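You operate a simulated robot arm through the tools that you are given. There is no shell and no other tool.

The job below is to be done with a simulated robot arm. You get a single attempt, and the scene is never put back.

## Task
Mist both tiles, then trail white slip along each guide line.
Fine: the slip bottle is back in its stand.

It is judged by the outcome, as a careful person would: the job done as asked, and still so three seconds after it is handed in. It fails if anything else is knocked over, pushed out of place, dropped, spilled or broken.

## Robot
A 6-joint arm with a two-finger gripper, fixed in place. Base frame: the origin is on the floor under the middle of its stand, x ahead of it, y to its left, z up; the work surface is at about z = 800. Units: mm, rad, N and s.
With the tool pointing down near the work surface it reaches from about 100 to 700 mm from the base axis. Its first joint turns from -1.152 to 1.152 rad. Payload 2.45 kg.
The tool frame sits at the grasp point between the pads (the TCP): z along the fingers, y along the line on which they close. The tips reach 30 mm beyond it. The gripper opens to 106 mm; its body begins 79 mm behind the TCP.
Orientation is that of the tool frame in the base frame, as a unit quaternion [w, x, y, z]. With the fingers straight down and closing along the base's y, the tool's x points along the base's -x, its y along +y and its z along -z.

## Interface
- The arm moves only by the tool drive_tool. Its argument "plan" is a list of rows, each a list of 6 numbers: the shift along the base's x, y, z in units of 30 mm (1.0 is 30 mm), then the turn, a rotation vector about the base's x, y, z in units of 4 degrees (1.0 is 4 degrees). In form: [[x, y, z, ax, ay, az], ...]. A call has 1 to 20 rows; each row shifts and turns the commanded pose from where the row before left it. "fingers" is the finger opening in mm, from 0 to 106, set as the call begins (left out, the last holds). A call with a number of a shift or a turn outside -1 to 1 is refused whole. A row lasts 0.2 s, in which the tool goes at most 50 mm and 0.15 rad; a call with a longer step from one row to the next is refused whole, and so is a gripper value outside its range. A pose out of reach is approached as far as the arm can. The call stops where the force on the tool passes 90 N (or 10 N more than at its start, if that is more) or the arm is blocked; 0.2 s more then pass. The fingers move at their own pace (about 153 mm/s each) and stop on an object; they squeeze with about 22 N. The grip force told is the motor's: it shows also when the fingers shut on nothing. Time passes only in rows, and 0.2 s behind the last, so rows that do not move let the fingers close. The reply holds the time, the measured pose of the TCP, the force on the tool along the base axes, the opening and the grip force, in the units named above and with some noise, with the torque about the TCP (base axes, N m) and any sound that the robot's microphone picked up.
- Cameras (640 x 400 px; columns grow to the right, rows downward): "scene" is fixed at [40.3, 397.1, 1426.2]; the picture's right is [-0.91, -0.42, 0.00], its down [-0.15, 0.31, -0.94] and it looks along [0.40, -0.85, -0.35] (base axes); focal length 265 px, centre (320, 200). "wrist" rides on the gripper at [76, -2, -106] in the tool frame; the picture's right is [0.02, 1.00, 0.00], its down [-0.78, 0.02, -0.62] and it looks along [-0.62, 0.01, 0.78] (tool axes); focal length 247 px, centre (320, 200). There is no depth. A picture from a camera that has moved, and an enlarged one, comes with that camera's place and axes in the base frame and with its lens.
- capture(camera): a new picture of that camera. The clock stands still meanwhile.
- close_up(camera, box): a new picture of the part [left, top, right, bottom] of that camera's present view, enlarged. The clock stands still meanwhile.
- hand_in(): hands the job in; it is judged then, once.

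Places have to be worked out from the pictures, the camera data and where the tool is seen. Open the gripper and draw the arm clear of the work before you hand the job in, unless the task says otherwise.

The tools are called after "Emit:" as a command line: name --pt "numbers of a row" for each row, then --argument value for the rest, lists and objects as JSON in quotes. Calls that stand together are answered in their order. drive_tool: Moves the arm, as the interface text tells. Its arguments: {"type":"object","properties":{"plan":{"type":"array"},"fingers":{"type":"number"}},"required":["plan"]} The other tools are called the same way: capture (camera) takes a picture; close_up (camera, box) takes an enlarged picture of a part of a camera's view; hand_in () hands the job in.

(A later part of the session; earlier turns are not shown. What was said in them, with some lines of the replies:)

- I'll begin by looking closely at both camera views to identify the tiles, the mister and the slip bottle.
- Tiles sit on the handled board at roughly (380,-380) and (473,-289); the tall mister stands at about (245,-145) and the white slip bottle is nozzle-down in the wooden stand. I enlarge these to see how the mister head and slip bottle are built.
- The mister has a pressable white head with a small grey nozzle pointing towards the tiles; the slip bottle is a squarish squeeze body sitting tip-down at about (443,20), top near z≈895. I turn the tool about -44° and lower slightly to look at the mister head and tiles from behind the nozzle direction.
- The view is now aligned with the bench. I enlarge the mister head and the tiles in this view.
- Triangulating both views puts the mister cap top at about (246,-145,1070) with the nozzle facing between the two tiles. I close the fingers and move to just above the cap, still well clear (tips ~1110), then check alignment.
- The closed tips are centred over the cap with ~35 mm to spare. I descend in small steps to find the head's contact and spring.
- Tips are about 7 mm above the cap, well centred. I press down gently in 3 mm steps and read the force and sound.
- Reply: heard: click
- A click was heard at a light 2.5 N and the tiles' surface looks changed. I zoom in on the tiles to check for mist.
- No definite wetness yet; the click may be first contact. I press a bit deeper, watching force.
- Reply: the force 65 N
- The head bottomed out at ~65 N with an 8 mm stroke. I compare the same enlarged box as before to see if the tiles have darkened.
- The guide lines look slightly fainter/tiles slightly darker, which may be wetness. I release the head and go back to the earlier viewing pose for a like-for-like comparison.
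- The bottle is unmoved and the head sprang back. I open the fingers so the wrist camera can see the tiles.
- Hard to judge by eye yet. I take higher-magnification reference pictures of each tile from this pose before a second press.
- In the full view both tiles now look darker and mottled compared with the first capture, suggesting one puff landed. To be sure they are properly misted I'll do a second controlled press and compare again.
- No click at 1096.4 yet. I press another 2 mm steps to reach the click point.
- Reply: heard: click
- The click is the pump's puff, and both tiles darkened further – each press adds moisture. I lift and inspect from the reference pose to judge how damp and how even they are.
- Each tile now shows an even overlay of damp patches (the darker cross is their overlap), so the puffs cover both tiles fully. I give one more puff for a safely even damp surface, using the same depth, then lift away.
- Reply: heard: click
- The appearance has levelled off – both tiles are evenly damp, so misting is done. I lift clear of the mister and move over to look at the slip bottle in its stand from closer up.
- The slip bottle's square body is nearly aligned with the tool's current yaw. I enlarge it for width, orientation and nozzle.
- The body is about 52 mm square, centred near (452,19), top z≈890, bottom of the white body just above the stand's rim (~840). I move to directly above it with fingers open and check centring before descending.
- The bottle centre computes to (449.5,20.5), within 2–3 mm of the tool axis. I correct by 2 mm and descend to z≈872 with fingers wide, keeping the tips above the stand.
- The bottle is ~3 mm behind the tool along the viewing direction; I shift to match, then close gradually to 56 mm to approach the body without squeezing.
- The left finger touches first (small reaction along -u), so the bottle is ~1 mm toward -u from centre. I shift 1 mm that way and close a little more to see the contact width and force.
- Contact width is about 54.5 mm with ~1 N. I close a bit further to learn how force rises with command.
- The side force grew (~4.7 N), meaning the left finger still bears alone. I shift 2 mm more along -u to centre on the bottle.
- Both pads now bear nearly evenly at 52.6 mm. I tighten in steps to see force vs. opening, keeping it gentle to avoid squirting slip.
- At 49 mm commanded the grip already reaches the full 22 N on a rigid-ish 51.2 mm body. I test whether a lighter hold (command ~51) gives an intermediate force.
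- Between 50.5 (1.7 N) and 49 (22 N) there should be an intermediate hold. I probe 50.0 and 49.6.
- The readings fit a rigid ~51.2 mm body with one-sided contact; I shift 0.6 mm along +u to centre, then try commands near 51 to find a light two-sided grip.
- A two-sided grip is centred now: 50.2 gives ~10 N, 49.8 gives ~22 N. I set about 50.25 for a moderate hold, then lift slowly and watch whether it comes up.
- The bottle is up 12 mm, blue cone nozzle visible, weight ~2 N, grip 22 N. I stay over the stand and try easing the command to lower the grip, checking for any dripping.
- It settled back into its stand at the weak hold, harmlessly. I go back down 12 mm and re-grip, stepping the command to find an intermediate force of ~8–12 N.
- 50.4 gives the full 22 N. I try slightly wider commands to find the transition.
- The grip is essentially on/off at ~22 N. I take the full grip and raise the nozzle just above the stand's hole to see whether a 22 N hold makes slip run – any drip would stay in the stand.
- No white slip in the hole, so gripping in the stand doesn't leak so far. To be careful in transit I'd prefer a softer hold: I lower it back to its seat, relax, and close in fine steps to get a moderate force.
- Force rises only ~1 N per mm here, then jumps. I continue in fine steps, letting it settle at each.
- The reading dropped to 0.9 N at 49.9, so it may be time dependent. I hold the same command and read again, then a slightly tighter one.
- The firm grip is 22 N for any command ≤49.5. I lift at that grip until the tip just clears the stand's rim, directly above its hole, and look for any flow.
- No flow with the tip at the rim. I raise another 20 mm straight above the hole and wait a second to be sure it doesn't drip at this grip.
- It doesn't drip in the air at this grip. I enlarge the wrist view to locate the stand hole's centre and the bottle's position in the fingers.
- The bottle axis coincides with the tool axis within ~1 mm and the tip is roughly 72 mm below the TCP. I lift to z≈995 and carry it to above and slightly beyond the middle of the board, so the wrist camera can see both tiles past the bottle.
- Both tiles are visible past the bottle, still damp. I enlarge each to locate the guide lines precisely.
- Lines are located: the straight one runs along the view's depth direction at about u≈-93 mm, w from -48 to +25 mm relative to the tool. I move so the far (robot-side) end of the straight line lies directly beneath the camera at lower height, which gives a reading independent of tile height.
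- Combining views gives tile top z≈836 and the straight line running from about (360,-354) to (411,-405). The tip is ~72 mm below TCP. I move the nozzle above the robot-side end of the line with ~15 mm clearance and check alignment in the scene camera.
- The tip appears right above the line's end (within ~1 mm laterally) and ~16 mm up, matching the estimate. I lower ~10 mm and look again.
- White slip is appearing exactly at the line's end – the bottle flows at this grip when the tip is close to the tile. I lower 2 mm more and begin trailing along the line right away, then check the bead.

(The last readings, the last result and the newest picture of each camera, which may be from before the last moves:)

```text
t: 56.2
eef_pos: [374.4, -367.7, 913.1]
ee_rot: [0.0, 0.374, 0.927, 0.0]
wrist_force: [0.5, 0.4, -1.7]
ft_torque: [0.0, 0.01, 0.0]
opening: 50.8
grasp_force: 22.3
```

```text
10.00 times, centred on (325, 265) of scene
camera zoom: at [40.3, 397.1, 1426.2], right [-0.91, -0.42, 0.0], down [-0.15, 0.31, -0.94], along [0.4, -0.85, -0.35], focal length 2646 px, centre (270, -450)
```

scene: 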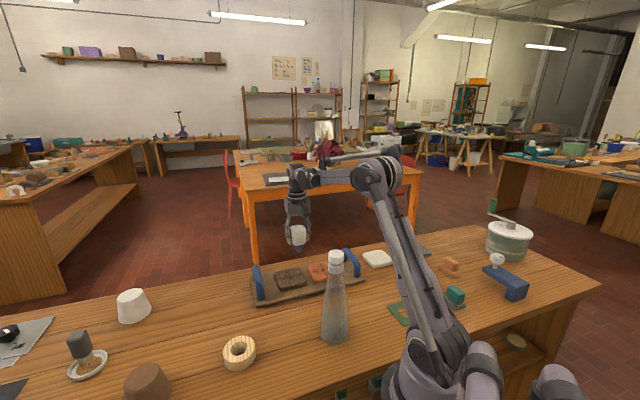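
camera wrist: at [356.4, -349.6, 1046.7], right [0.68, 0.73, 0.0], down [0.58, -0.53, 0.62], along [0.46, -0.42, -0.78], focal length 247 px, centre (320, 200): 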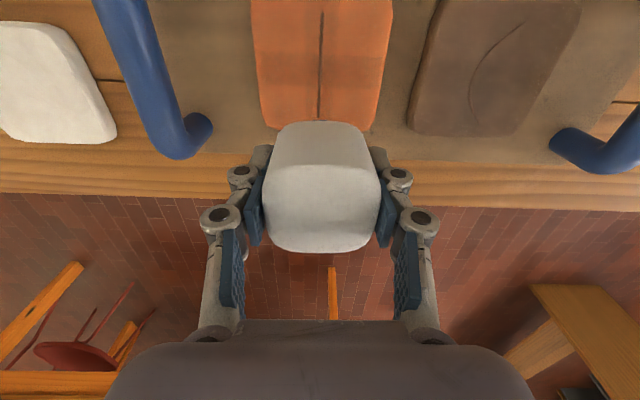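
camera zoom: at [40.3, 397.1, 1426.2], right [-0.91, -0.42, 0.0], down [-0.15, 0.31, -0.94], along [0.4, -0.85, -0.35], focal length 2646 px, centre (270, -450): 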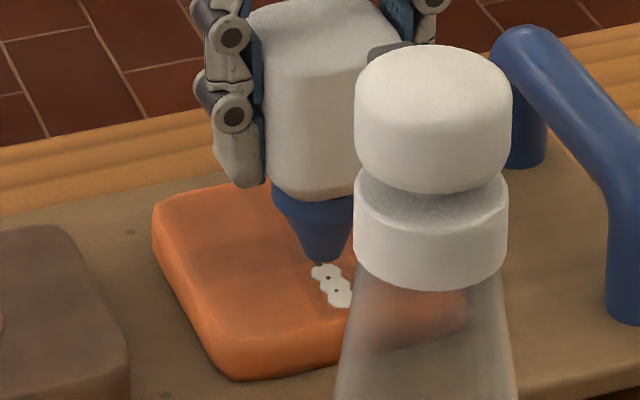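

The bead is continuous and follows the groove. I continue a little slower for better overlap and check again midway.

Emit:
drive_tool --pt "0.0811 -0.0808 0 0 0 0" --pt "0.0811 -0.0808 0 0 0 0" --pt "0.0811 -0.0808 0 0 0 0" --pt "0.0811 -0.0808 0 0 0 0" --pt "0.0811 -0.0808 0 0 0 0" --pt "0.0811 -0.0808 0 0 0 0" --pt "0.0811 -0.0808 0 0 0 0" --pt "0.0811 -0.0808 0 0 0 0" --fingers 49.4

Emit:
close_up --camera "scene" --box '[300, 245, 350, 285]'

Emit:
close_up --camera "wrist" --box '[240, 0, 400, 130]'

```text
t: 58.0
eef_pos: [393.7, -386.8, 913.2]
ee_rot: [0.0, 0.375, 0.927, -0.001]
wrist_force: [0.4, -0.8, -1.0]
ft_torque: [0.01, 0.03, 0.04]
opening: 50.9
grasp_force: 21.9
```

```text
10.00 times, centred on (325, 265) of scene
camera zoom: at [40.3, 397.1, 1426.2], right [-0.91, -0.42, 0.0], down [-0.15, 0.31, -0.94], along [0.4, -0.85, -0.35], focal length 2646 px, centre (270, -450)
```

zoom: 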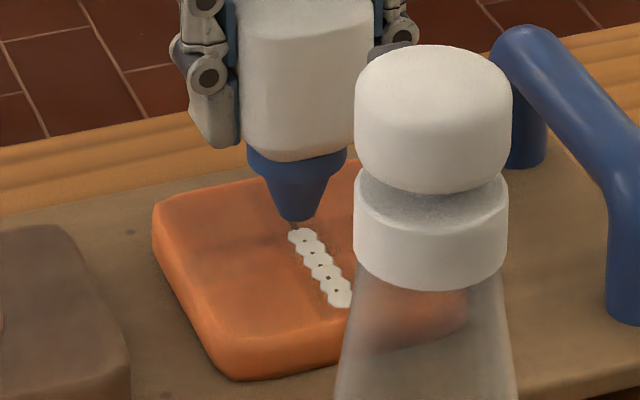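

```text
3.08 times, centred on (320, 65) of wrist
camera zoom: at [338.7, -333.8, 1019.8], right [0.68, 0.73, 0.0], down [0.58, -0.53, 0.62], along [0.46, -0.42, -0.78], focal length 760 px, centre (320, 615)
```

zoom: 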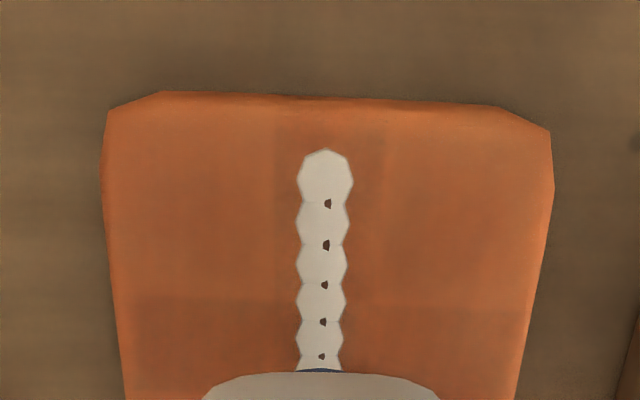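

The bead is centred on the groove with regular overlapping dabs. I finish the remaining ~24 mm to the line's far end and then lift straight up to stop the flow.

Emit:
drive_tool --pt "0.0811 -0.0808 0 0 0 0" --pt "0.0811 -0.0808 0 0 0 0" --pt "0.0811 -0.0808 0 0 0 0" --pt "0.0811 -0.0808 0 0 0 0" --pt "0.0811 -0.0808 0 0 0 0" --pt "0.0811 -0.0808 0 0 0 0" --pt "0.0811 -0.0808 0 0 0 0" --pt "0 0 0.6 0 0 0" --pt "0 0 0.8 0 0 0" --pt "0 0 0.6 0 0 0" --fingers 49.4

Emit:
close_up --camera "scene" --box '[290, 240, 350, 290]'

Emit:
close_up --camera "wrist" --box '[220, 0, 420, 130]'

```text
t: 60.2
eef_pos: [410.2, -403.3, 972.7]
ee_rot: [0.0, 0.374, 0.927, 0.0]
wrist_force: [-0.4, -0.6, -1.6]
ft_torque: [0.04, -0.02, -0.01]
opening: 51.0
grasp_force: 21.9
```

```text
8.00 times, centred on (320, 265) of scene
camera zoom: at [40.3, 397.1, 1426.2], right [-0.91, -0.42, 0.0], down [-0.15, 0.31, -0.94], along [0.4, -0.85, -0.35], focal length 2116 px, centre (320, -320)
```

zoom: 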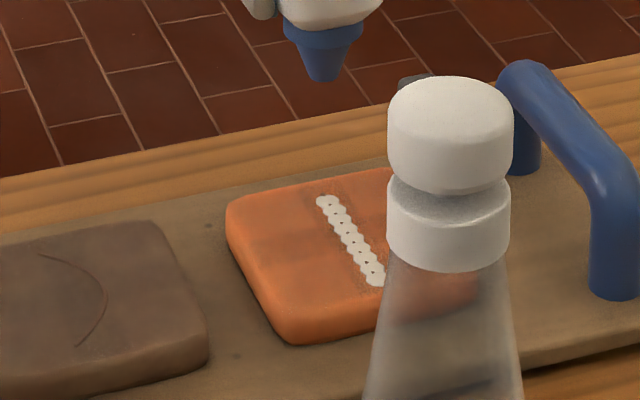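

```text
3.08 times, centred on (320, 65) of wrist
camera zoom: at [355.8, -350.3, 1079.7], right [0.68, 0.73, 0.0], down [0.58, -0.53, 0.62], along [0.46, -0.42, -0.78], focal length 760 px, centre (320, 615)
```

zoom: 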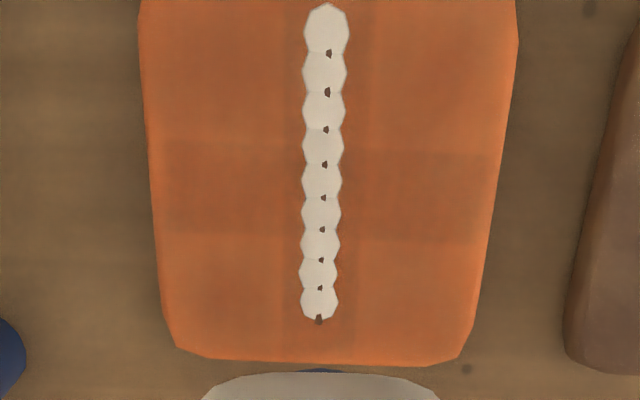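

The bead covers the groove except the last ~2 mm at the far end. I touch down once more 1 mm further along to add a final dab at the end of the line.

Emit:
drive_tool --pt "0.024 -0.023 -0.7 0 0 0" --pt "0 0 -0.7 0 0 0" --pt "0 0 -0.3 0 0 0" --pt "0 0 -0.2 0 0 0" --pt "0 0 -0.1 0 0 0" --fingers 49.4

Emit:
close_up --camera "scene" --box '[290, 240, 350, 290]'

Emit:
close_up --camera "wrist" --box '[240, 0, 400, 130]'

```text
t: 61.4
eef_pos: [411.7, -405.0, 912.0]
ee_rot: [0.0, 0.374, 0.927, 0.0]
wrist_force: [0.2, 0.7, -1.2]
ft_torque: [0.0, 0.0, 0.03]
opening: 50.9
grasp_force: 21.8
```

```text
8.00 times, centred on (320, 265) of scene
camera zoom: at [40.3, 397.1, 1426.2], right [-0.91, -0.42, 0.0], down [-0.15, 0.31, -0.94], along [0.4, -0.85, -0.35], focal length 2116 px, centre (320, -320)
```

zoom: 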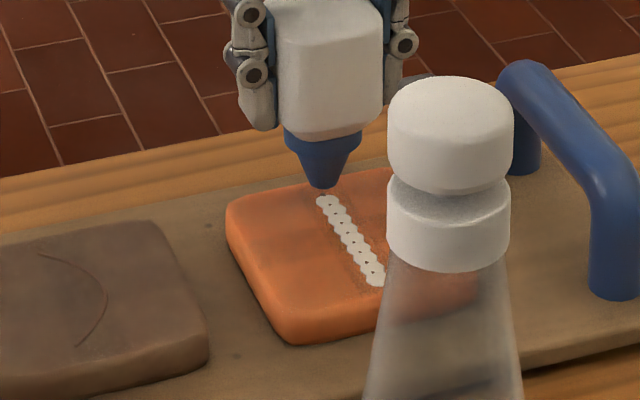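

```text
3.08 times, centred on (320, 65) of wrist
camera zoom: at [356.5, -351.5, 1019.8], right [0.68, 0.73, 0.0], down [0.58, -0.53, 0.62], along [0.46, -0.42, -0.78], focal length 760 px, centre (320, 615)
```

zoom: 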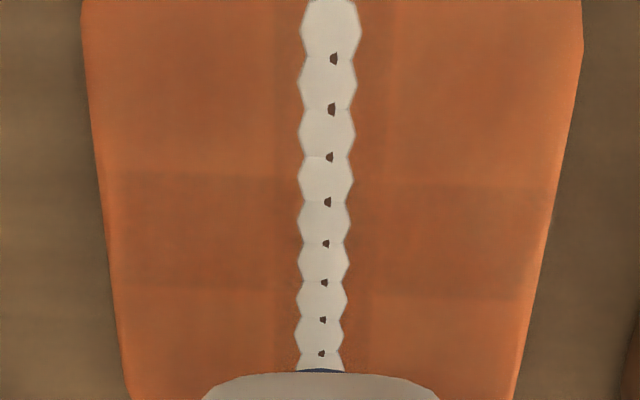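

No new dab yet – dabs seem to be laid every ~8 mm of travel. I advance 2 mm further along the line direction.

Emit:
drive_tool --pt "0.047 -0.047 0 0 0 0" --pt "0 0 0 0 0 0" --fingers 49.4

Emit:
close_up --camera "scene" --box '[300, 245, 340, 275]'

```text
t: 62.0
eef_pos: [413.0, -405.1, 913.5]
ee_rot: [0.0, 0.374, 0.927, -0.001]
wrist_force: [0.4, 0.7, -1.8]
ft_torque: [0.01, -0.02, 0.01]
opening: 51.2
grasp_force: 22.3
```

```text
13.33 times, centred on (320, 260) of scene
camera zoom: at [40.3, 397.1, 1426.2], right [-0.91, -0.42, 0.0], down [-0.15, 0.31, -0.94], along [0.4, -0.85, -0.35], focal length 3528 px, centre (320, -600)
```

zoom: 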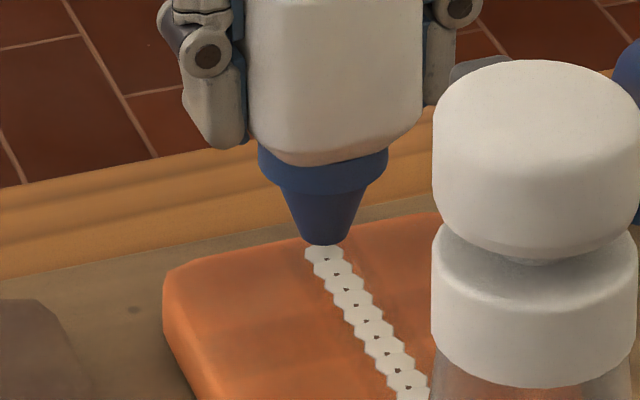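

A further dab appears at the end. I lift straight up and verify the full line.

Emit:
drive_tool --pt "0 0 0.6 0 0 0" --pt "0 0 0.8 0 0 0" --pt "0 0 0.6 0 0 0" --fingers 49.4

Emit:
close_up --camera "wrist" --box '[220, 0, 420, 130]'

Emit:
close_up --camera "wrist" --box '[400, 0, 640, 150]'

Emit:
close_up --camera "scene" --box '[290, 235, 350, 285]'

```text
t: 62.8
eef_pos: [412.4, -405.6, 972.5]
ee_rot: [0.0, 0.374, 0.927, 0.0]
wrist_force: [-0.6, -0.2, -1.4]
ft_torque: [0.0, 0.02, 0.01]
opening: 50.8
grasp_force: 22.0
```

```text
3.08 times, centred on (320, 65) of wrist
camera zoom: at [357.0, -352.0, 1079.9], right [0.68, 0.73, 0.0], down [0.58, -0.53, 0.62], along [0.46, -0.42, -0.78], focal length 760 px, centre (320, 615)
```

zoom: 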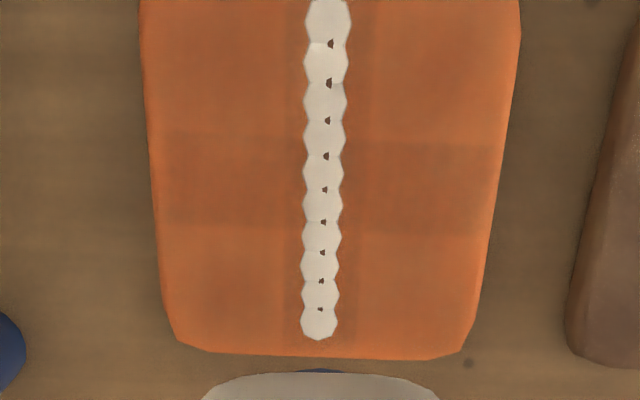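

```text
2.67 times, centred on (520, 75) of wrist
camera zoom: at [357.0, -352.0, 1079.9], right [0.68, 0.73, 0.0], down [0.58, -0.53, 0.62], along [0.46, -0.42, -0.78], focal length 659 px, centre (-213, 533)
```

zoom: 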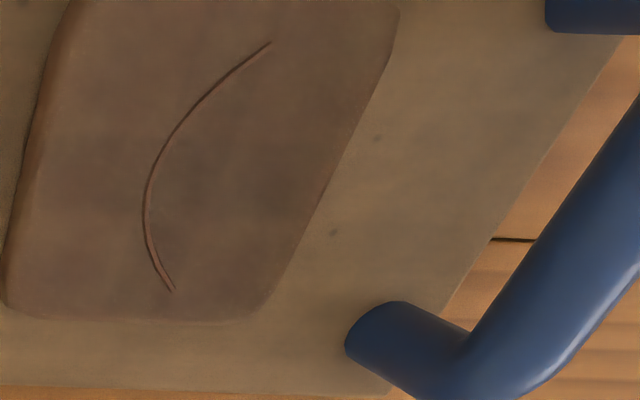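

```text
8.00 times, centred on (320, 260) of scene
camera zoom: at [40.3, 397.1, 1426.2], right [-0.91, -0.42, 0.0], down [-0.15, 0.31, -0.94], along [0.4, -0.85, -0.35], focal length 2116 px, centre (320, -280)
```

zoom: 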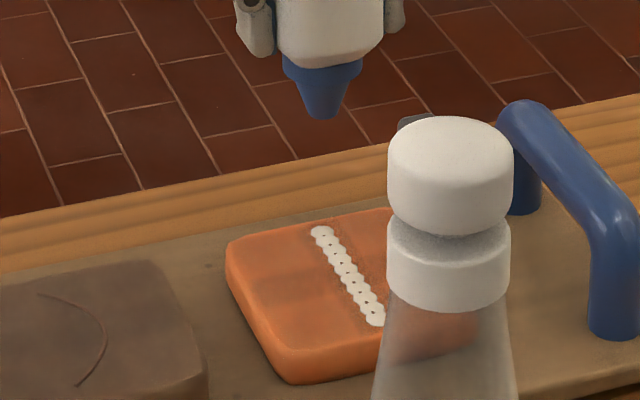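

The straight line is fully trailed. Now I move to place the curved guide line under the camera at low height to map its shape.

Emit:
drive_tool --pt "0.51 0.518 0 0 0 0" --pt "0.51 0.518 0 0 0 0" --pt "0.51 0.518 0 0 0 0" --pt "0.51 0.518 0 0 0 0" --pt "0.51 0.518 0 0 0 0" --pt "0.51 0.518 0 0 0 0" --pt "0 0 -0.55 0 0 0" --pt "0 0 -0.55 0 0 0" --fingers 49.4

Emit:
close_up --camera "wrist" --box '[240, 0, 400, 130]'

Emit:
capture --camera "wrist"

Emit:
close_up --camera "scene" --box '[250, 230, 350, 300]'

```text
t: 64.6
eef_pos: [505.4, -313.8, 940.1]
ee_rot: [0.0, 0.374, 0.927, 0.0]
wrist_force: [0.2, -0.8, -1.2]
ft_torque: [0.01, -0.01, -0.01]
opening: 50.9
grasp_force: 21.5
```

```text
3.08 times, centred on (320, 65) of wrist
camera zoom: at [449.8, -259.8, 1046.6], right [0.68, 0.73, 0.0], down [0.58, -0.53, 0.62], along [0.46, -0.42, -0.78], focal length 760 px, centre (320, 615)
```

zoom: 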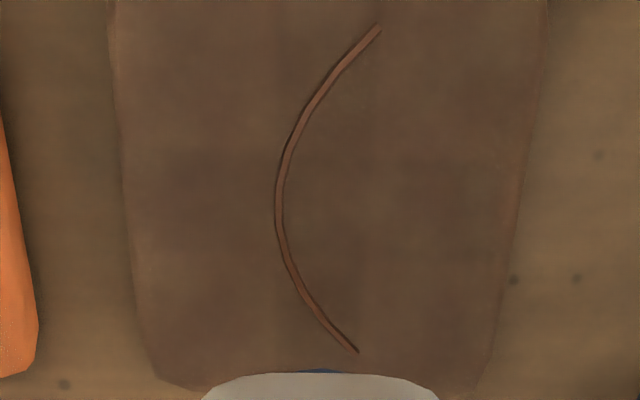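

```text
taken
camera wrist: at [449.8, -259.8, 1046.6], right [0.68, 0.73, 0.0], down [0.58, -0.53, 0.62], along [0.46, -0.42, -0.78], focal length 247 px, centre (320, 200)
```

wrist: 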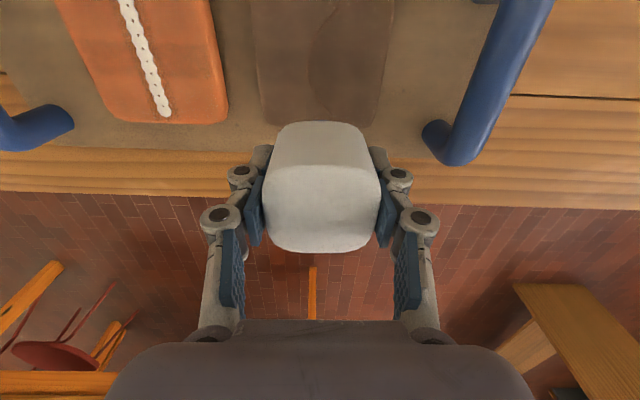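

```text
5.71 times, centred on (300, 265) of scene
camera zoom: at [40.3, 397.1, 1426.2], right [-0.91, -0.42, 0.0], down [-0.15, 0.31, -0.94], along [0.4, -0.85, -0.35], focal length 1512 px, centre (434, -171)
```

zoom: 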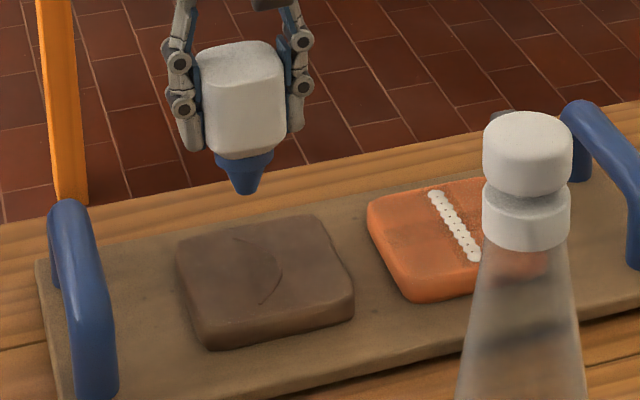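

I enlarge the curve further in two halves to read accurate points along it.

Emit:
close_up --camera "wrist" --box '[286, 0, 366, 50]'

Emit:
close_up --camera "wrist" --box '[286, 50, 366, 120]'

```text
8.00 times, centred on (326, 25) of wrist
camera zoom: at [449.8, -259.8, 1046.6], right [0.68, 0.73, 0.0], down [0.58, -0.53, 0.62], along [0.46, -0.42, -0.78], focal length 1976 px, centre (272, 1600)
```

zoom: 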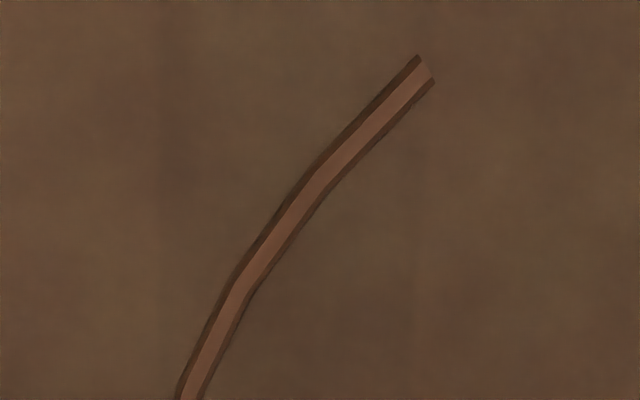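

```text
5.71 times, centred on (326, 85) of wrist
camera zoom: at [449.8, -259.8, 1046.6], right [0.68, 0.73, 0.0], down [0.58, -0.53, 0.62], along [0.46, -0.42, -0.78], focal length 1411 px, centre (286, 857)
```

zoom: 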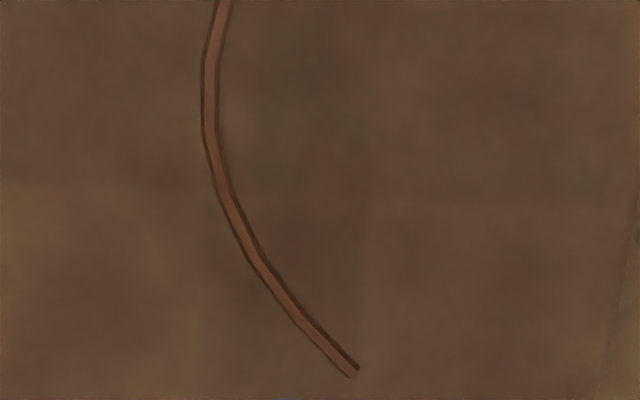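

The curve is a parabola-like arc: from about (460,-254) bulging toward the orange tile and ending near (510,-305); 72 mm chord, ~22 mm sagitta. I move the tip above its robot-side end at safe height and verify alignment.

Emit:
drive_tool --pt "-0.4974 0.6573 0 0 0 0" --pt "-0.4974 0.6573 0 0 0 0" --pt "-0.4974 0.6573 0 0 0 0" --pt "0 0 -0.5 0 0 0" --fingers 49.4

Emit:
close_up --camera "scene" --box '[260, 240, 340, 300]'

```text
t: 65.6
eef_pos: [460.5, -253.2, 925.2]
ee_rot: [0.0, 0.375, 0.927, -0.001]
wrist_force: [-1.0, 0.1, -1.4]
ft_torque: [0.01, 0.0, 0.01]
opening: 50.9
grasp_force: 21.4
```

```text
6.67 times, centred on (300, 270) of scene
camera zoom: at [40.3, 397.1, 1426.2], right [-0.91, -0.42, 0.0], down [-0.15, 0.31, -0.94], along [0.4, -0.85, -0.35], focal length 1764 px, centre (453, -267)
```

zoom: 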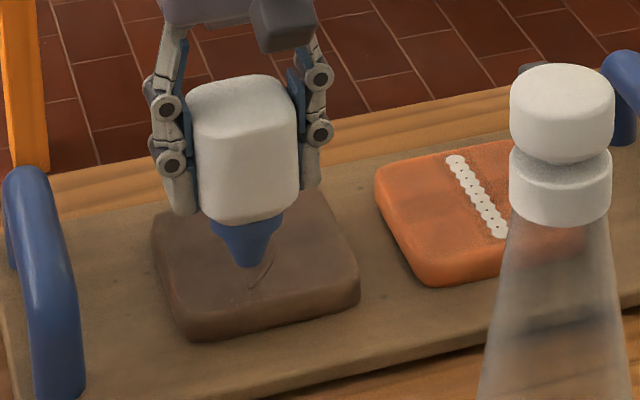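

The tip is right above the curve's end. I lower ~10 mm as before and check that slip starts on the mark.

Emit:
drive_tool --pt "0 0 -0.12 0 0 0" --pt "0 0 -0.12 0 0 0" --pt "0 0 -0.1 0 0 0" --fingers 49.4

Emit:
close_up --camera "scene" --box '[265, 255, 325, 295]'

```text
t: 66.4
eef_pos: [460.2, -253.9, 914.4]
ee_rot: [0.0, 0.375, 0.927, 0.0]
wrist_force: [0.1, -0.2, -1.6]
ft_torque: [-0.01, -0.01, 0.0]
opening: 50.8
grasp_force: 22.2
```

```text
10.00 times, centred on (295, 275) of scene
camera zoom: at [40.3, 397.1, 1426.2], right [-0.91, -0.42, 0.0], down [-0.15, 0.31, -0.94], along [0.4, -0.85, -0.35], focal length 2646 px, centre (570, -550)
```

zoom: 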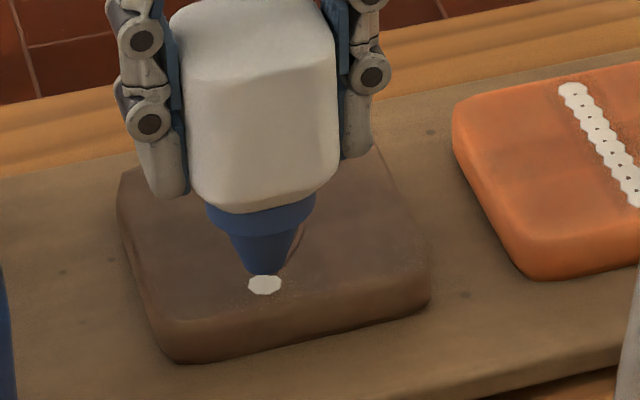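

The first dab sits on the curve's end. I start trailing along the arc (first half), keeping the tip height, then check.

Emit:
drive_tool --pt "-0.0101 -0.164 -0.06 0 0 0" --pt "-0.0019 -0.146 0 0 0 0" --pt "0.005 -0.1388 0 0 0 0" --pt "0.012 -0.1316 0 0 0 0" --pt "0.0191 -0.1241 0 0 0 0" --pt "0.0263 -0.1167 0 0 0 0" --fingers 49.4

Emit:
close_up --camera "scene" --box '[265, 255, 325, 295]'

Emit:
close_up --camera "wrist" --box '[240, 0, 400, 130]'

```text
t: 67.8
eef_pos: [461.1, -278.0, 913.3]
ee_rot: [0.001, 0.375, 0.927, 0.001]
wrist_force: [0.2, -0.7, -1.7]
ft_torque: [-0.03, -0.06, 0.03]
opening: 50.7
grasp_force: 21.8
```

```text
10.00 times, centred on (295, 275) of scene
camera zoom: at [40.3, 397.1, 1426.2], right [-0.91, -0.42, 0.0], down [-0.15, 0.31, -0.94], along [0.4, -0.85, -0.35], focal length 2646 px, centre (570, -550)
```

zoom: 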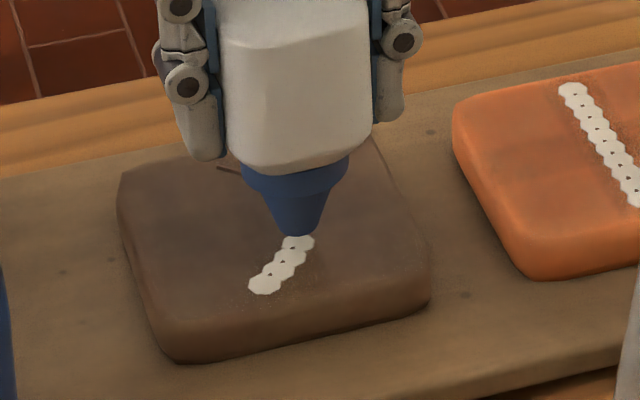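

```text
3.08 times, centred on (320, 65) of wrist
camera zoom: at [406.2, -225.3, 1020.1], right [0.68, 0.73, 0.0], down [0.57, -0.53, 0.62], along [0.46, -0.42, -0.78], focal length 760 px, centre (320, 615)
```

zoom: 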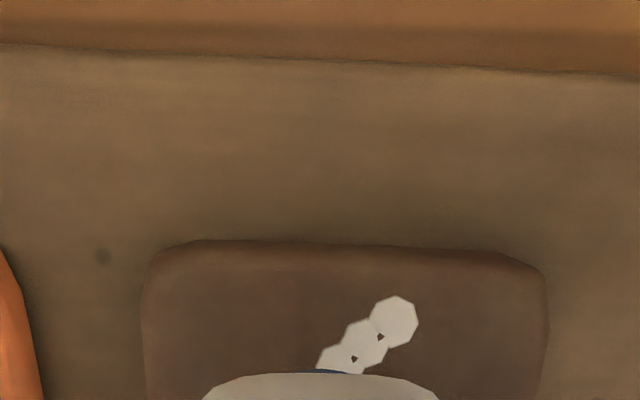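

The dabs straddle the groove well. I continue through the apex of the curve.

Emit:
drive_tool --pt "0.033 -0.1098 0 0 0 0" --pt "0.0402 -0.1023 0 0 0 0" --pt "0.0647 -0.125 0 0 0 0" --pt "0.0772 -0.1121 0 0 0 0" --pt "0.0897 -0.0991 0 0 0 0" --pt "0.1022 -0.0862 0 0 0 0" --pt "0.1147 -0.0732 0 0 0 0" --fingers 49.4

Emit:
close_up --camera "scene" --box '[265, 250, 325, 290]'

Emit:
close_up --camera "wrist" --box '[240, 0, 400, 130]'

```text
t: 69.4
eef_pos: [478.2, -298.9, 913.5]
ee_rot: [0.0, 0.375, 0.927, 0.0]
wrist_force: [-0.1, -1.8, -2.2]
ft_torque: [0.03, -0.02, 0.01]
opening: 51.0
grasp_force: 21.9
```

```text
10.00 times, centred on (295, 270) of scene
camera zoom: at [40.3, 397.1, 1426.2], right [-0.91, -0.42, 0.0], down [-0.15, 0.31, -0.94], along [0.4, -0.85, -0.35], focal length 2646 px, centre (570, -500)
```

zoom: 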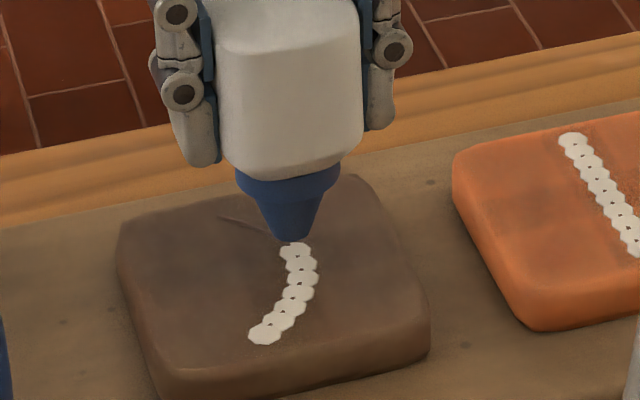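

```text
3.08 times, centred on (320, 65) of wrist
camera zoom: at [421.6, -246.7, 1020.2], right [0.68, 0.73, 0.0], down [0.58, -0.53, 0.62], along [0.46, -0.42, -0.78], focal length 760 px, centre (320, 615)
```

zoom: 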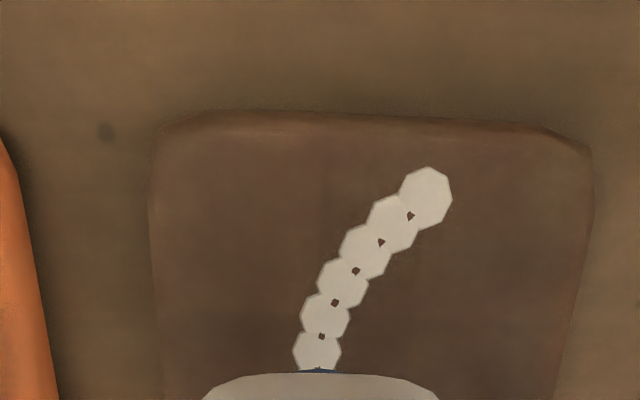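

The trail follows the curve accurately. I complete the remaining stretch to the far end and then lift to stop the flow.

Emit:
drive_tool --pt "0.1272 -0.0603 0 0 0 0" --pt "0.1037 -0.0366 0 0 0 0" --pt "0.1108 -0.0292 0 0 0 0" --pt "0.1176 -0.0222 0 0 0 0" --pt "0.1247 -0.0148 0 0 0 0" --pt "0.1319 -0.0074 0 0 0 0" --pt "0.1389 -0.0002 0 0 0 0" --pt "0.1458 0.007 0 0 0 0" --pt "0.1323 0.0122 0 0 0 0" --pt "0 0 0.6 0 0 0" --pt "0 0 0.8 0 0 0" --pt "0 0 0.6 0 0 0" --fingers 49.4

Emit:
close_up --camera "scene" --box '[265, 250, 325, 290]'

Emit:
close_up --camera "wrist" --box '[220, 0, 420, 130]'

```text
t: 72.0
eef_pos: [511.1, -304.4, 973.1]
ee_rot: [0.0, 0.374, 0.928, 0.0]
wrist_force: [0.2, 0.8, -1.4]
ft_torque: [0.01, 0.01, 0.0]
opening: 50.7
grasp_force: 21.5
```

```text
10.00 times, centred on (295, 270) of scene
camera zoom: at [40.3, 397.1, 1426.2], right [-0.91, -0.42, 0.0], down [-0.15, 0.31, -0.94], along [0.4, -0.85, -0.35], focal length 2646 px, centre (570, -500)
```

zoom: 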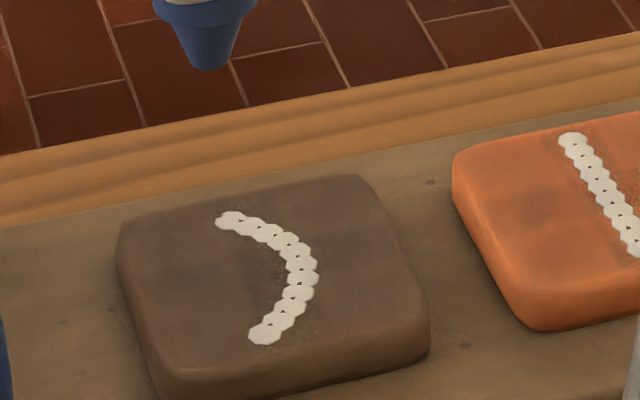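

```text
3.08 times, centred on (320, 65) of wrist
camera zoom: at [456.0, -251.2, 1080.5], right [0.68, 0.73, 0.0], down [0.58, -0.53, 0.62], along [0.46, -0.42, -0.78], focal length 760 px, centre (320, 615)
```

zoom: 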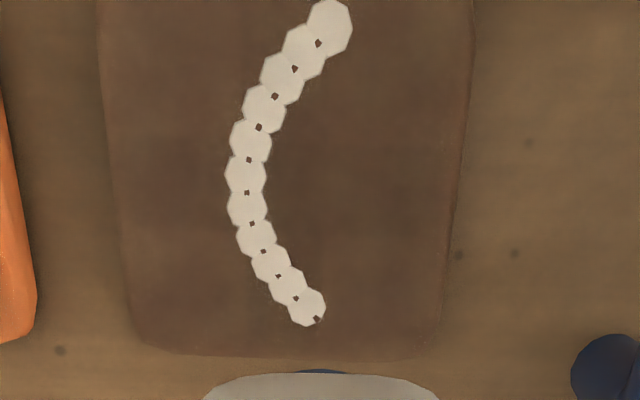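

Both guide lines are fully trailed. Now I raise the bottle and carry it back above its stand at the recorded pick-up position.

Emit:
drive_tool --pt "0 0 0.95 0 0 0" --pt "0 0 0.95 0 0 0" --pt "-0.1808 0.9004 0 0 0 0" --pt "-0.1808 0.9004 0 0 0 0" --pt "-0.1808 0.9004 0 0 0 0" --pt "-0.1808 0.9004 0 0 0 0" --pt "-0.1808 0.9004 0 0 0 0" --pt "-0.1808 0.9004 0 0 0 0" --pt "-0.1808 0.9004 0 0 0 0" --pt "-0.1808 0.9004 0 0 0 0" --pt "-0.1808 0.9004 0 0 0 0" --pt "-0.1808 0.9004 0 0 0 0" --pt "-0.1808 0.9004 0 0 0 0" --pt "-0.1808 0.9004 0 0 0 0" --fingers 49.4

Emit:
drive_tool --pt "0 0 -0.9 0 0 0" --pt "0 0 -0.9 0 0 0" --pt "0 0 -0.9 0 0 0" --pt "0 0 -0.467 0 0 0" --fingers 49.4

Emit:
close_up --camera "scene" --box '[210, 300, 270, 360]'

Emit:
close_up --camera "wrist" --box '[256, 40, 384, 120]'

```text
t: 75.0
eef_pos: [446.4, 19.1, 1031.5]
ee_rot: [0.0, 0.374, 0.927, -0.001]
wrist_force: [0.4, -0.3, -1.9]
ft_torque: [0.01, 0.02, -0.02]
opening: 51.0
grasp_force: 22.1
```

```text
t: 76.0
eef_pos: [446.9, 19.2, 934.2]
ee_rot: [-0.001, 0.375, 0.927, -0.001]
wrist_force: [-0.8, -0.1, -1.2]
ft_torque: [0.01, -0.01, 0.01]
opening: 50.9
grasp_force: 22.1
```

```text
6.67 times, centred on (240, 330) of scene
camera zoom: at [40.3, 397.1, 1426.2], right [-0.91, -0.42, 0.0], down [-0.15, 0.31, -0.94], along [0.4, -0.85, -0.35], focal length 1764 px, centre (853, -667)
```

zoom: 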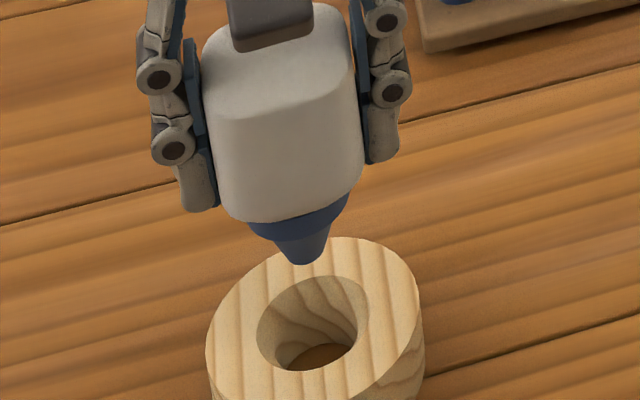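

```text
5.00 times, centred on (320, 80) of wrist
camera zoom: at [391.5, 72.7, 1041.6], right [0.68, 0.73, 0.0], down [0.58, -0.53, 0.62], along [0.46, -0.42, -0.78], focal length 1235 px, centre (320, 800)
```

zoom: 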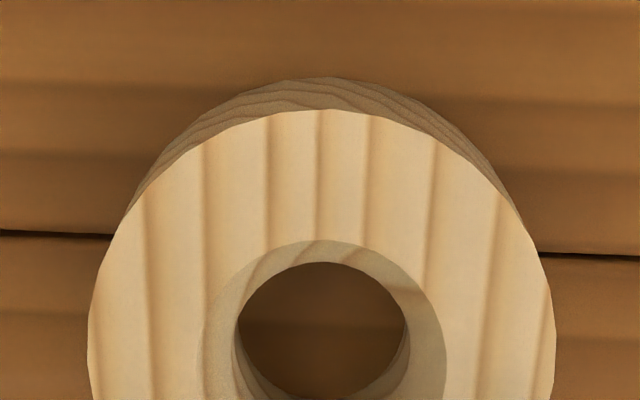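

The view matches the take-off picture exactly. I lower the bottle into the stand, slowing near the seat and watching the force.

Emit:
drive_tool --pt "0 0 -0.4 0 0 0" --pt "0 0 -0.4 0 0 0" --pt "0 0 -0.4 0 0 0" --pt "0 0 -0.4 0 0 0" --pt "0 0 -0.3 0 0 0" --pt "0 0 -0.1 0 0 0" --fingers 49.4

Emit:
drive_tool --pt "0 0 -0.03 0 0 0" --pt "0 0 -0.02 0 0 0" --fingers 49.4

Emit:
close_up --camera "scene" --box '[190, 300, 280, 375]'

```text
t: 77.4
eef_pos: [446.2, 19.7, 873.6]
ee_rot: [0.0, 0.375, 0.927, -0.001]
wrist_force: [-0.8, -0.2, -2.1]
ft_torque: [-0.03, 0.01, -0.04]
opening: 50.9
grasp_force: 22.4
```

```text
t: 78.0
eef_pos: [446.7, 20.7, 873.1]
ee_rot: [-0.001, 0.375, 0.927, 0.0]
wrist_force: [-1.3, 0.0, -1.0]
ft_torque: [-0.02, -0.01, -0.01]
opening: 50.9
grasp_force: 21.8
```

```text
5.33 times, centred on (235, 338) of scene
camera zoom: at [40.3, 397.1, 1426.2], right [-0.91, -0.42, 0.0], down [-0.15, 0.31, -0.94], along [0.4, -0.85, -0.35], focal length 1411 px, centre (773, -533)
```

zoom: 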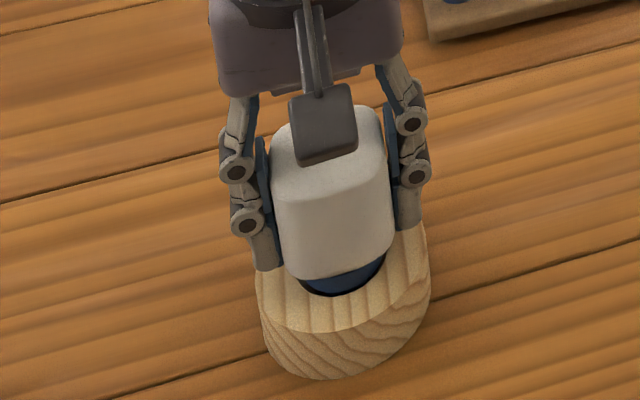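

Still carrying the weight, so it's about 1 mm above its seat. I lower in sub-millimetre steps until contact shows.

Emit:
drive_tool --pt "0 0 -0.02 0 0 0" --pt "0 0 -0.02 0 0 0" --fingers 49.4

Emit:
drive_tool --pt "0 0 -0.015 0 0 0" --pt "0 0 0 0 0 0" --fingers 49.4

```text
t: 78.6
eef_pos: [445.3, 20.8, 871.8]
ee_rot: [0.0, 0.375, 0.927, 0.0]
wrist_force: [-1.9, 0.8, 1.9]
ft_torque: [-0.03, 0.03, -0.03]
opening: 51.0
grasp_force: 21.6
```

```text
t: 79.2
eef_pos: [445.8, 21.1, 872.4]
ee_rot: [0.0, 0.374, 0.927, 0.0]
wrist_force: [-1.6, 3.3, 13.8]
ft_torque: [0.03, 0.07, 0.02]
opening: 51.0
grasp_force: 22.0
```

It is seated (upward reaction ~14 N). I relieve slightly and open the fingers gently in stages.

Emit:
drive_tool --pt "0 0 0.015 0 0 0" --pt "0 0 0 0 0 0" --fingers 52.5

Emit:
drive_tool --pt "0 0 0 0 0 0" --pt "0 0 0 0 0 0" --fingers 60

Emit:
drive_tool --pt "0 0 0 0 0 0" --pt "0 0 0 0 0 0" --fingers 95

Emit:
close_up --camera "scene" --box '[190, 300, 280, 375]'

Emit:
capture --camera "wrist"

```text
t: 79.8
eef_pos: [446.2, 19.9, 872.6]
ee_rot: [0.001, 0.375, 0.927, 0.0]
wrist_force: [0.6, 0.1, -0.8]
ft_torque: [0.01, 0.0, 0.0]
opening: 52.5
grasp_force: 0.0
```

```text
t: 80.4
eef_pos: [446.8, 19.5, 872.3]
ee_rot: [0.001, 0.374, 0.927, -0.001]
wrist_force: [0.6, 1.1, -0.8]
ft_torque: [0.0, 0.0, 0.02]
opening: 59.9
grasp_force: 0.1
```

```text
t: 81.0
eef_pos: [446.8, 20.0, 871.6]
ee_rot: [-0.001, 0.374, 0.927, 0.0]
wrist_force: [1.0, 0.3, 0.6]
ft_torque: [0.02, -0.01, 0.01]
opening: 94.8
grasp_force: 0.0
```

```text
5.33 times, centred on (235, 338) of scene
camera zoom: at [40.3, 397.1, 1426.2], right [-0.91, -0.42, 0.0], down [-0.15, 0.31, -0.94], along [0.4, -0.85, -0.35], focal length 1411 px, centre (773, -533)
```

zoom: 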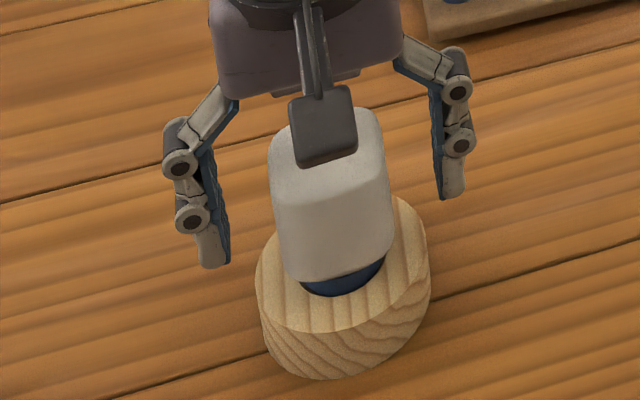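

```text
taken
camera wrist: at [391.1, 73.1, 979.2], right [0.68, 0.73, 0.0], down [0.58, -0.53, 0.62], along [0.46, -0.42, -0.78], focal length 247 px, centre (320, 200)
```

wrist: 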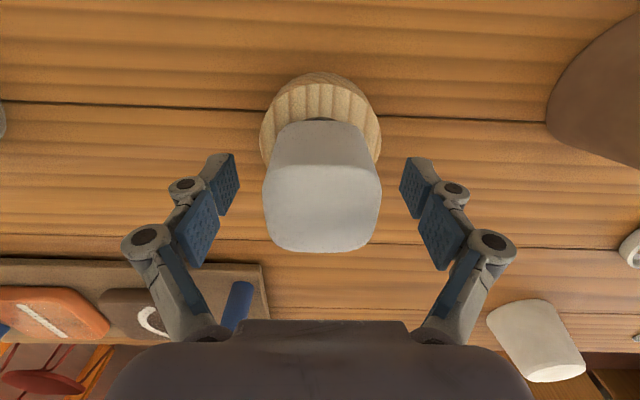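

The bottle stands seated and free between the open fingers. I rise straight up and withdraw to a high viewing pose to inspect everything.

Emit:
drive_tool --pt "0 0 0.4 0 0 0" --pt "0 0 0.7 0 0 0" --pt "0 0 0.9 0 0 0" --pt "0 0 0.9 0 0 0" --pt "0 0 0.9 0 0 0" --pt "0 0 0.9 0 0 0" --pt "0 0 0.9 0 0 0" --pt "0 0 0.9 0 0 0" --pt "0 0 0.9 0 0 0" --pt "-0.6 -0.3 0.8 0 0 0" --pt "-0.7 -0.4 0.8 0 0 0" --pt "-0.7 -0.4 0.8 0 0 0" --pt "-0.7 -0.4 0.8 0 0 0" --pt "-0.7 -0.4 0.8 0 0 0" --pt "-0.7 -0.4 0.6 0 0 0" --fingers 106

Emit:
capture --camera "wrist"

Emit:
capture --camera "scene"

Emit:
close_up --camera "scene" --box '[230, 235, 390, 345]'

Emit:
close_up --camera "scene" --box '[200, 300, 280, 375]'

```text
t: 84.2
eef_pos: [323.1, -49.6, 1233.5]
ee_rot: [0.0, 0.375, 0.927, 0.0]
wrist_force: [-0.1, 0.0, 0.2]
ft_torque: [0.01, 0.01, 0.0]
opening: 106.1
grasp_force: 0.0
```

```text
taken
camera wrist: at [267.9, 3.6, 1339.4], right [0.68, 0.73, 0.0], down [0.58, -0.53, 0.62], along [0.46, -0.42, -0.78], focal length 247 px, centre (320, 200)
```

wrist: 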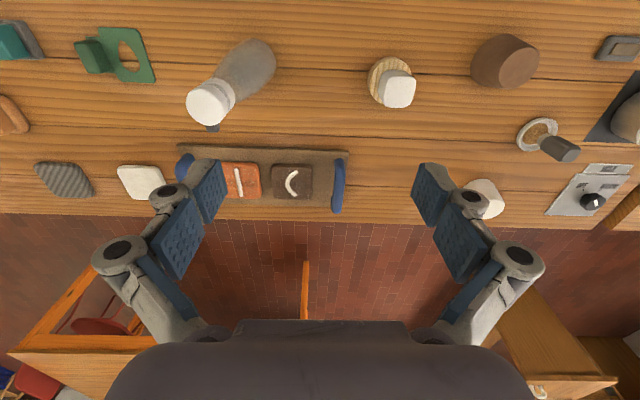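

```text
taken
```

scene: 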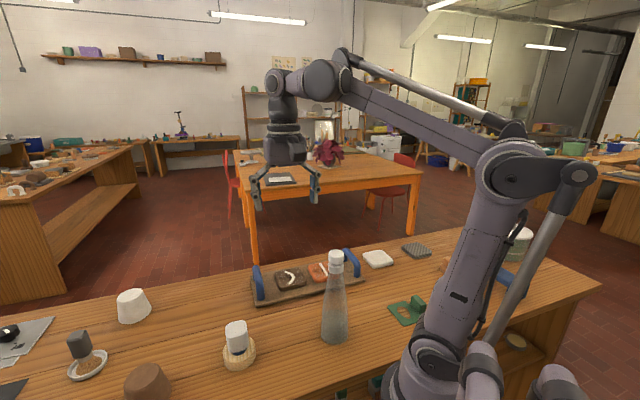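

```text
3.64 times, centred on (310, 290) of scene
camera zoom: at [40.2, 397.1, 1426.2], right [-0.91, -0.42, 0.0], down [-0.15, 0.31, -0.94], along [0.4, -0.85, -0.35], focal length 962 px, centre (356, -127)
```

zoom: 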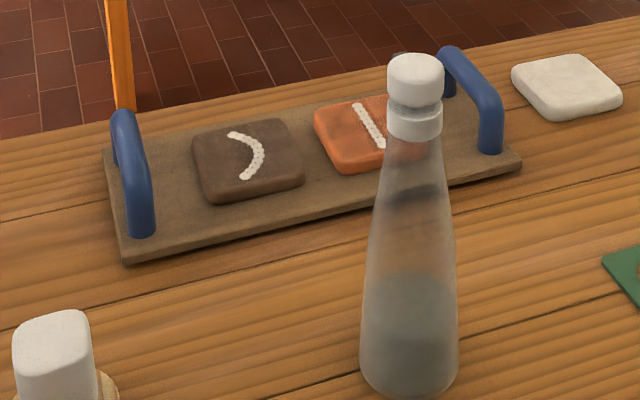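

```text
5.33 times, centred on (240, 338) of scene
camera zoom: at [40.2, 397.1, 1426.2], right [-0.91, -0.42, 0.0], down [-0.15, 0.31, -0.94], along [0.4, -0.85, -0.35], focal length 1411 px, centre (747, -533)
```

zoom: 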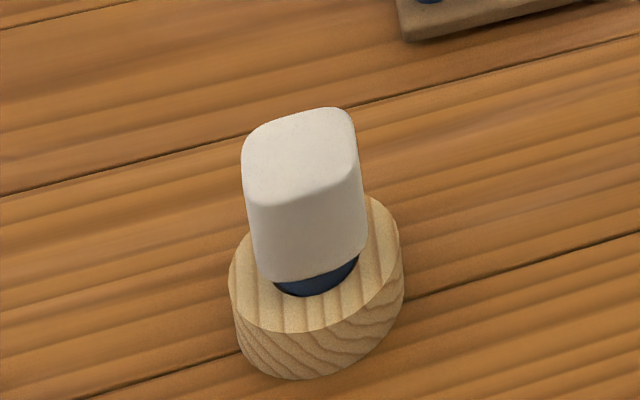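

Everything is in place: mister upright, slip bottle in its stand, no stray slip on the bench. One last enlarged look at the tiles before handing in.

Emit:
close_up --camera "wrist" --box '[215, 150, 325, 210]'

Emit:
close_up --camera "scene" --box '[265, 250, 345, 300]'

```text
5.82 times, centred on (270, 180) of wrist
camera zoom: at [267.9, 3.6, 1339.4], right [0.68, 0.73, 0.0], down [0.58, -0.53, 0.62], along [0.46, -0.42, -0.78], focal length 1437 px, centre (611, 316)
```

zoom: 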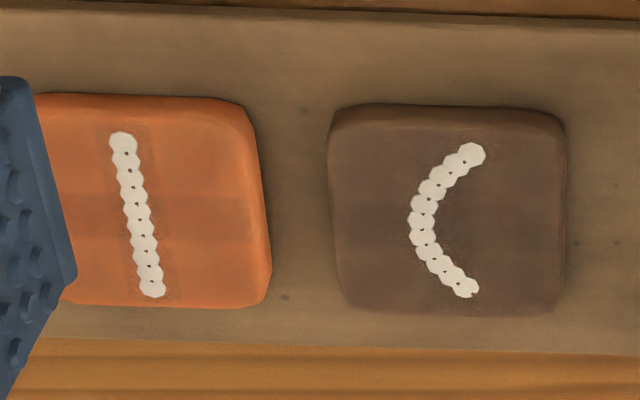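

```text
8.00 times, centred on (305, 275) of scene
camera zoom: at [40.2, 397.1, 1426.2], right [-0.91, -0.42, 0.0], down [-0.15, 0.31, -0.94], along [0.4, -0.85, -0.35], focal length 2116 px, centre (440, -400)
```

zoom: 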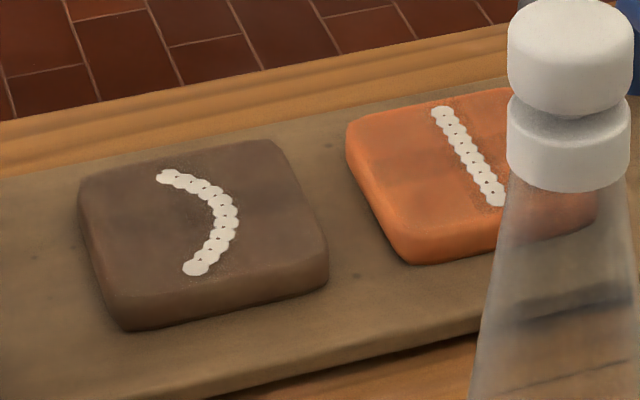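

Both tiles are damp with white slip along the full straight and curved guide lines. The slip bottle is back in its stand, the gripper is open and the arm is clear, so I hand in the job.

Emit:
hand_in

```text
The job is handed in.
```

I misted both tiles and trailed white slip along the full length of each guide line. The job is handed in.

- **Misting:** I pressed the mister's head three times. The first two puffs each darkened both tiles evenly; the third made little visible difference. The mister stayed where it was.
- **Straight line (orange tile):** the slip sits on the groove along its whole length. The first pass stopped about 2 mm short, so I added one more dab at the far end.
- **Curved line (brown tile):** the slip follows the curve from end to end, with only a speck of groove showing at the far tip.
- **Slip bottle:** it is back in its stand, upright and free of the fingers.

The final pictures showed no stray slip on the board or bench, and nothing looked knocked over or moved. The gripper is open and the arm is clear of the work.
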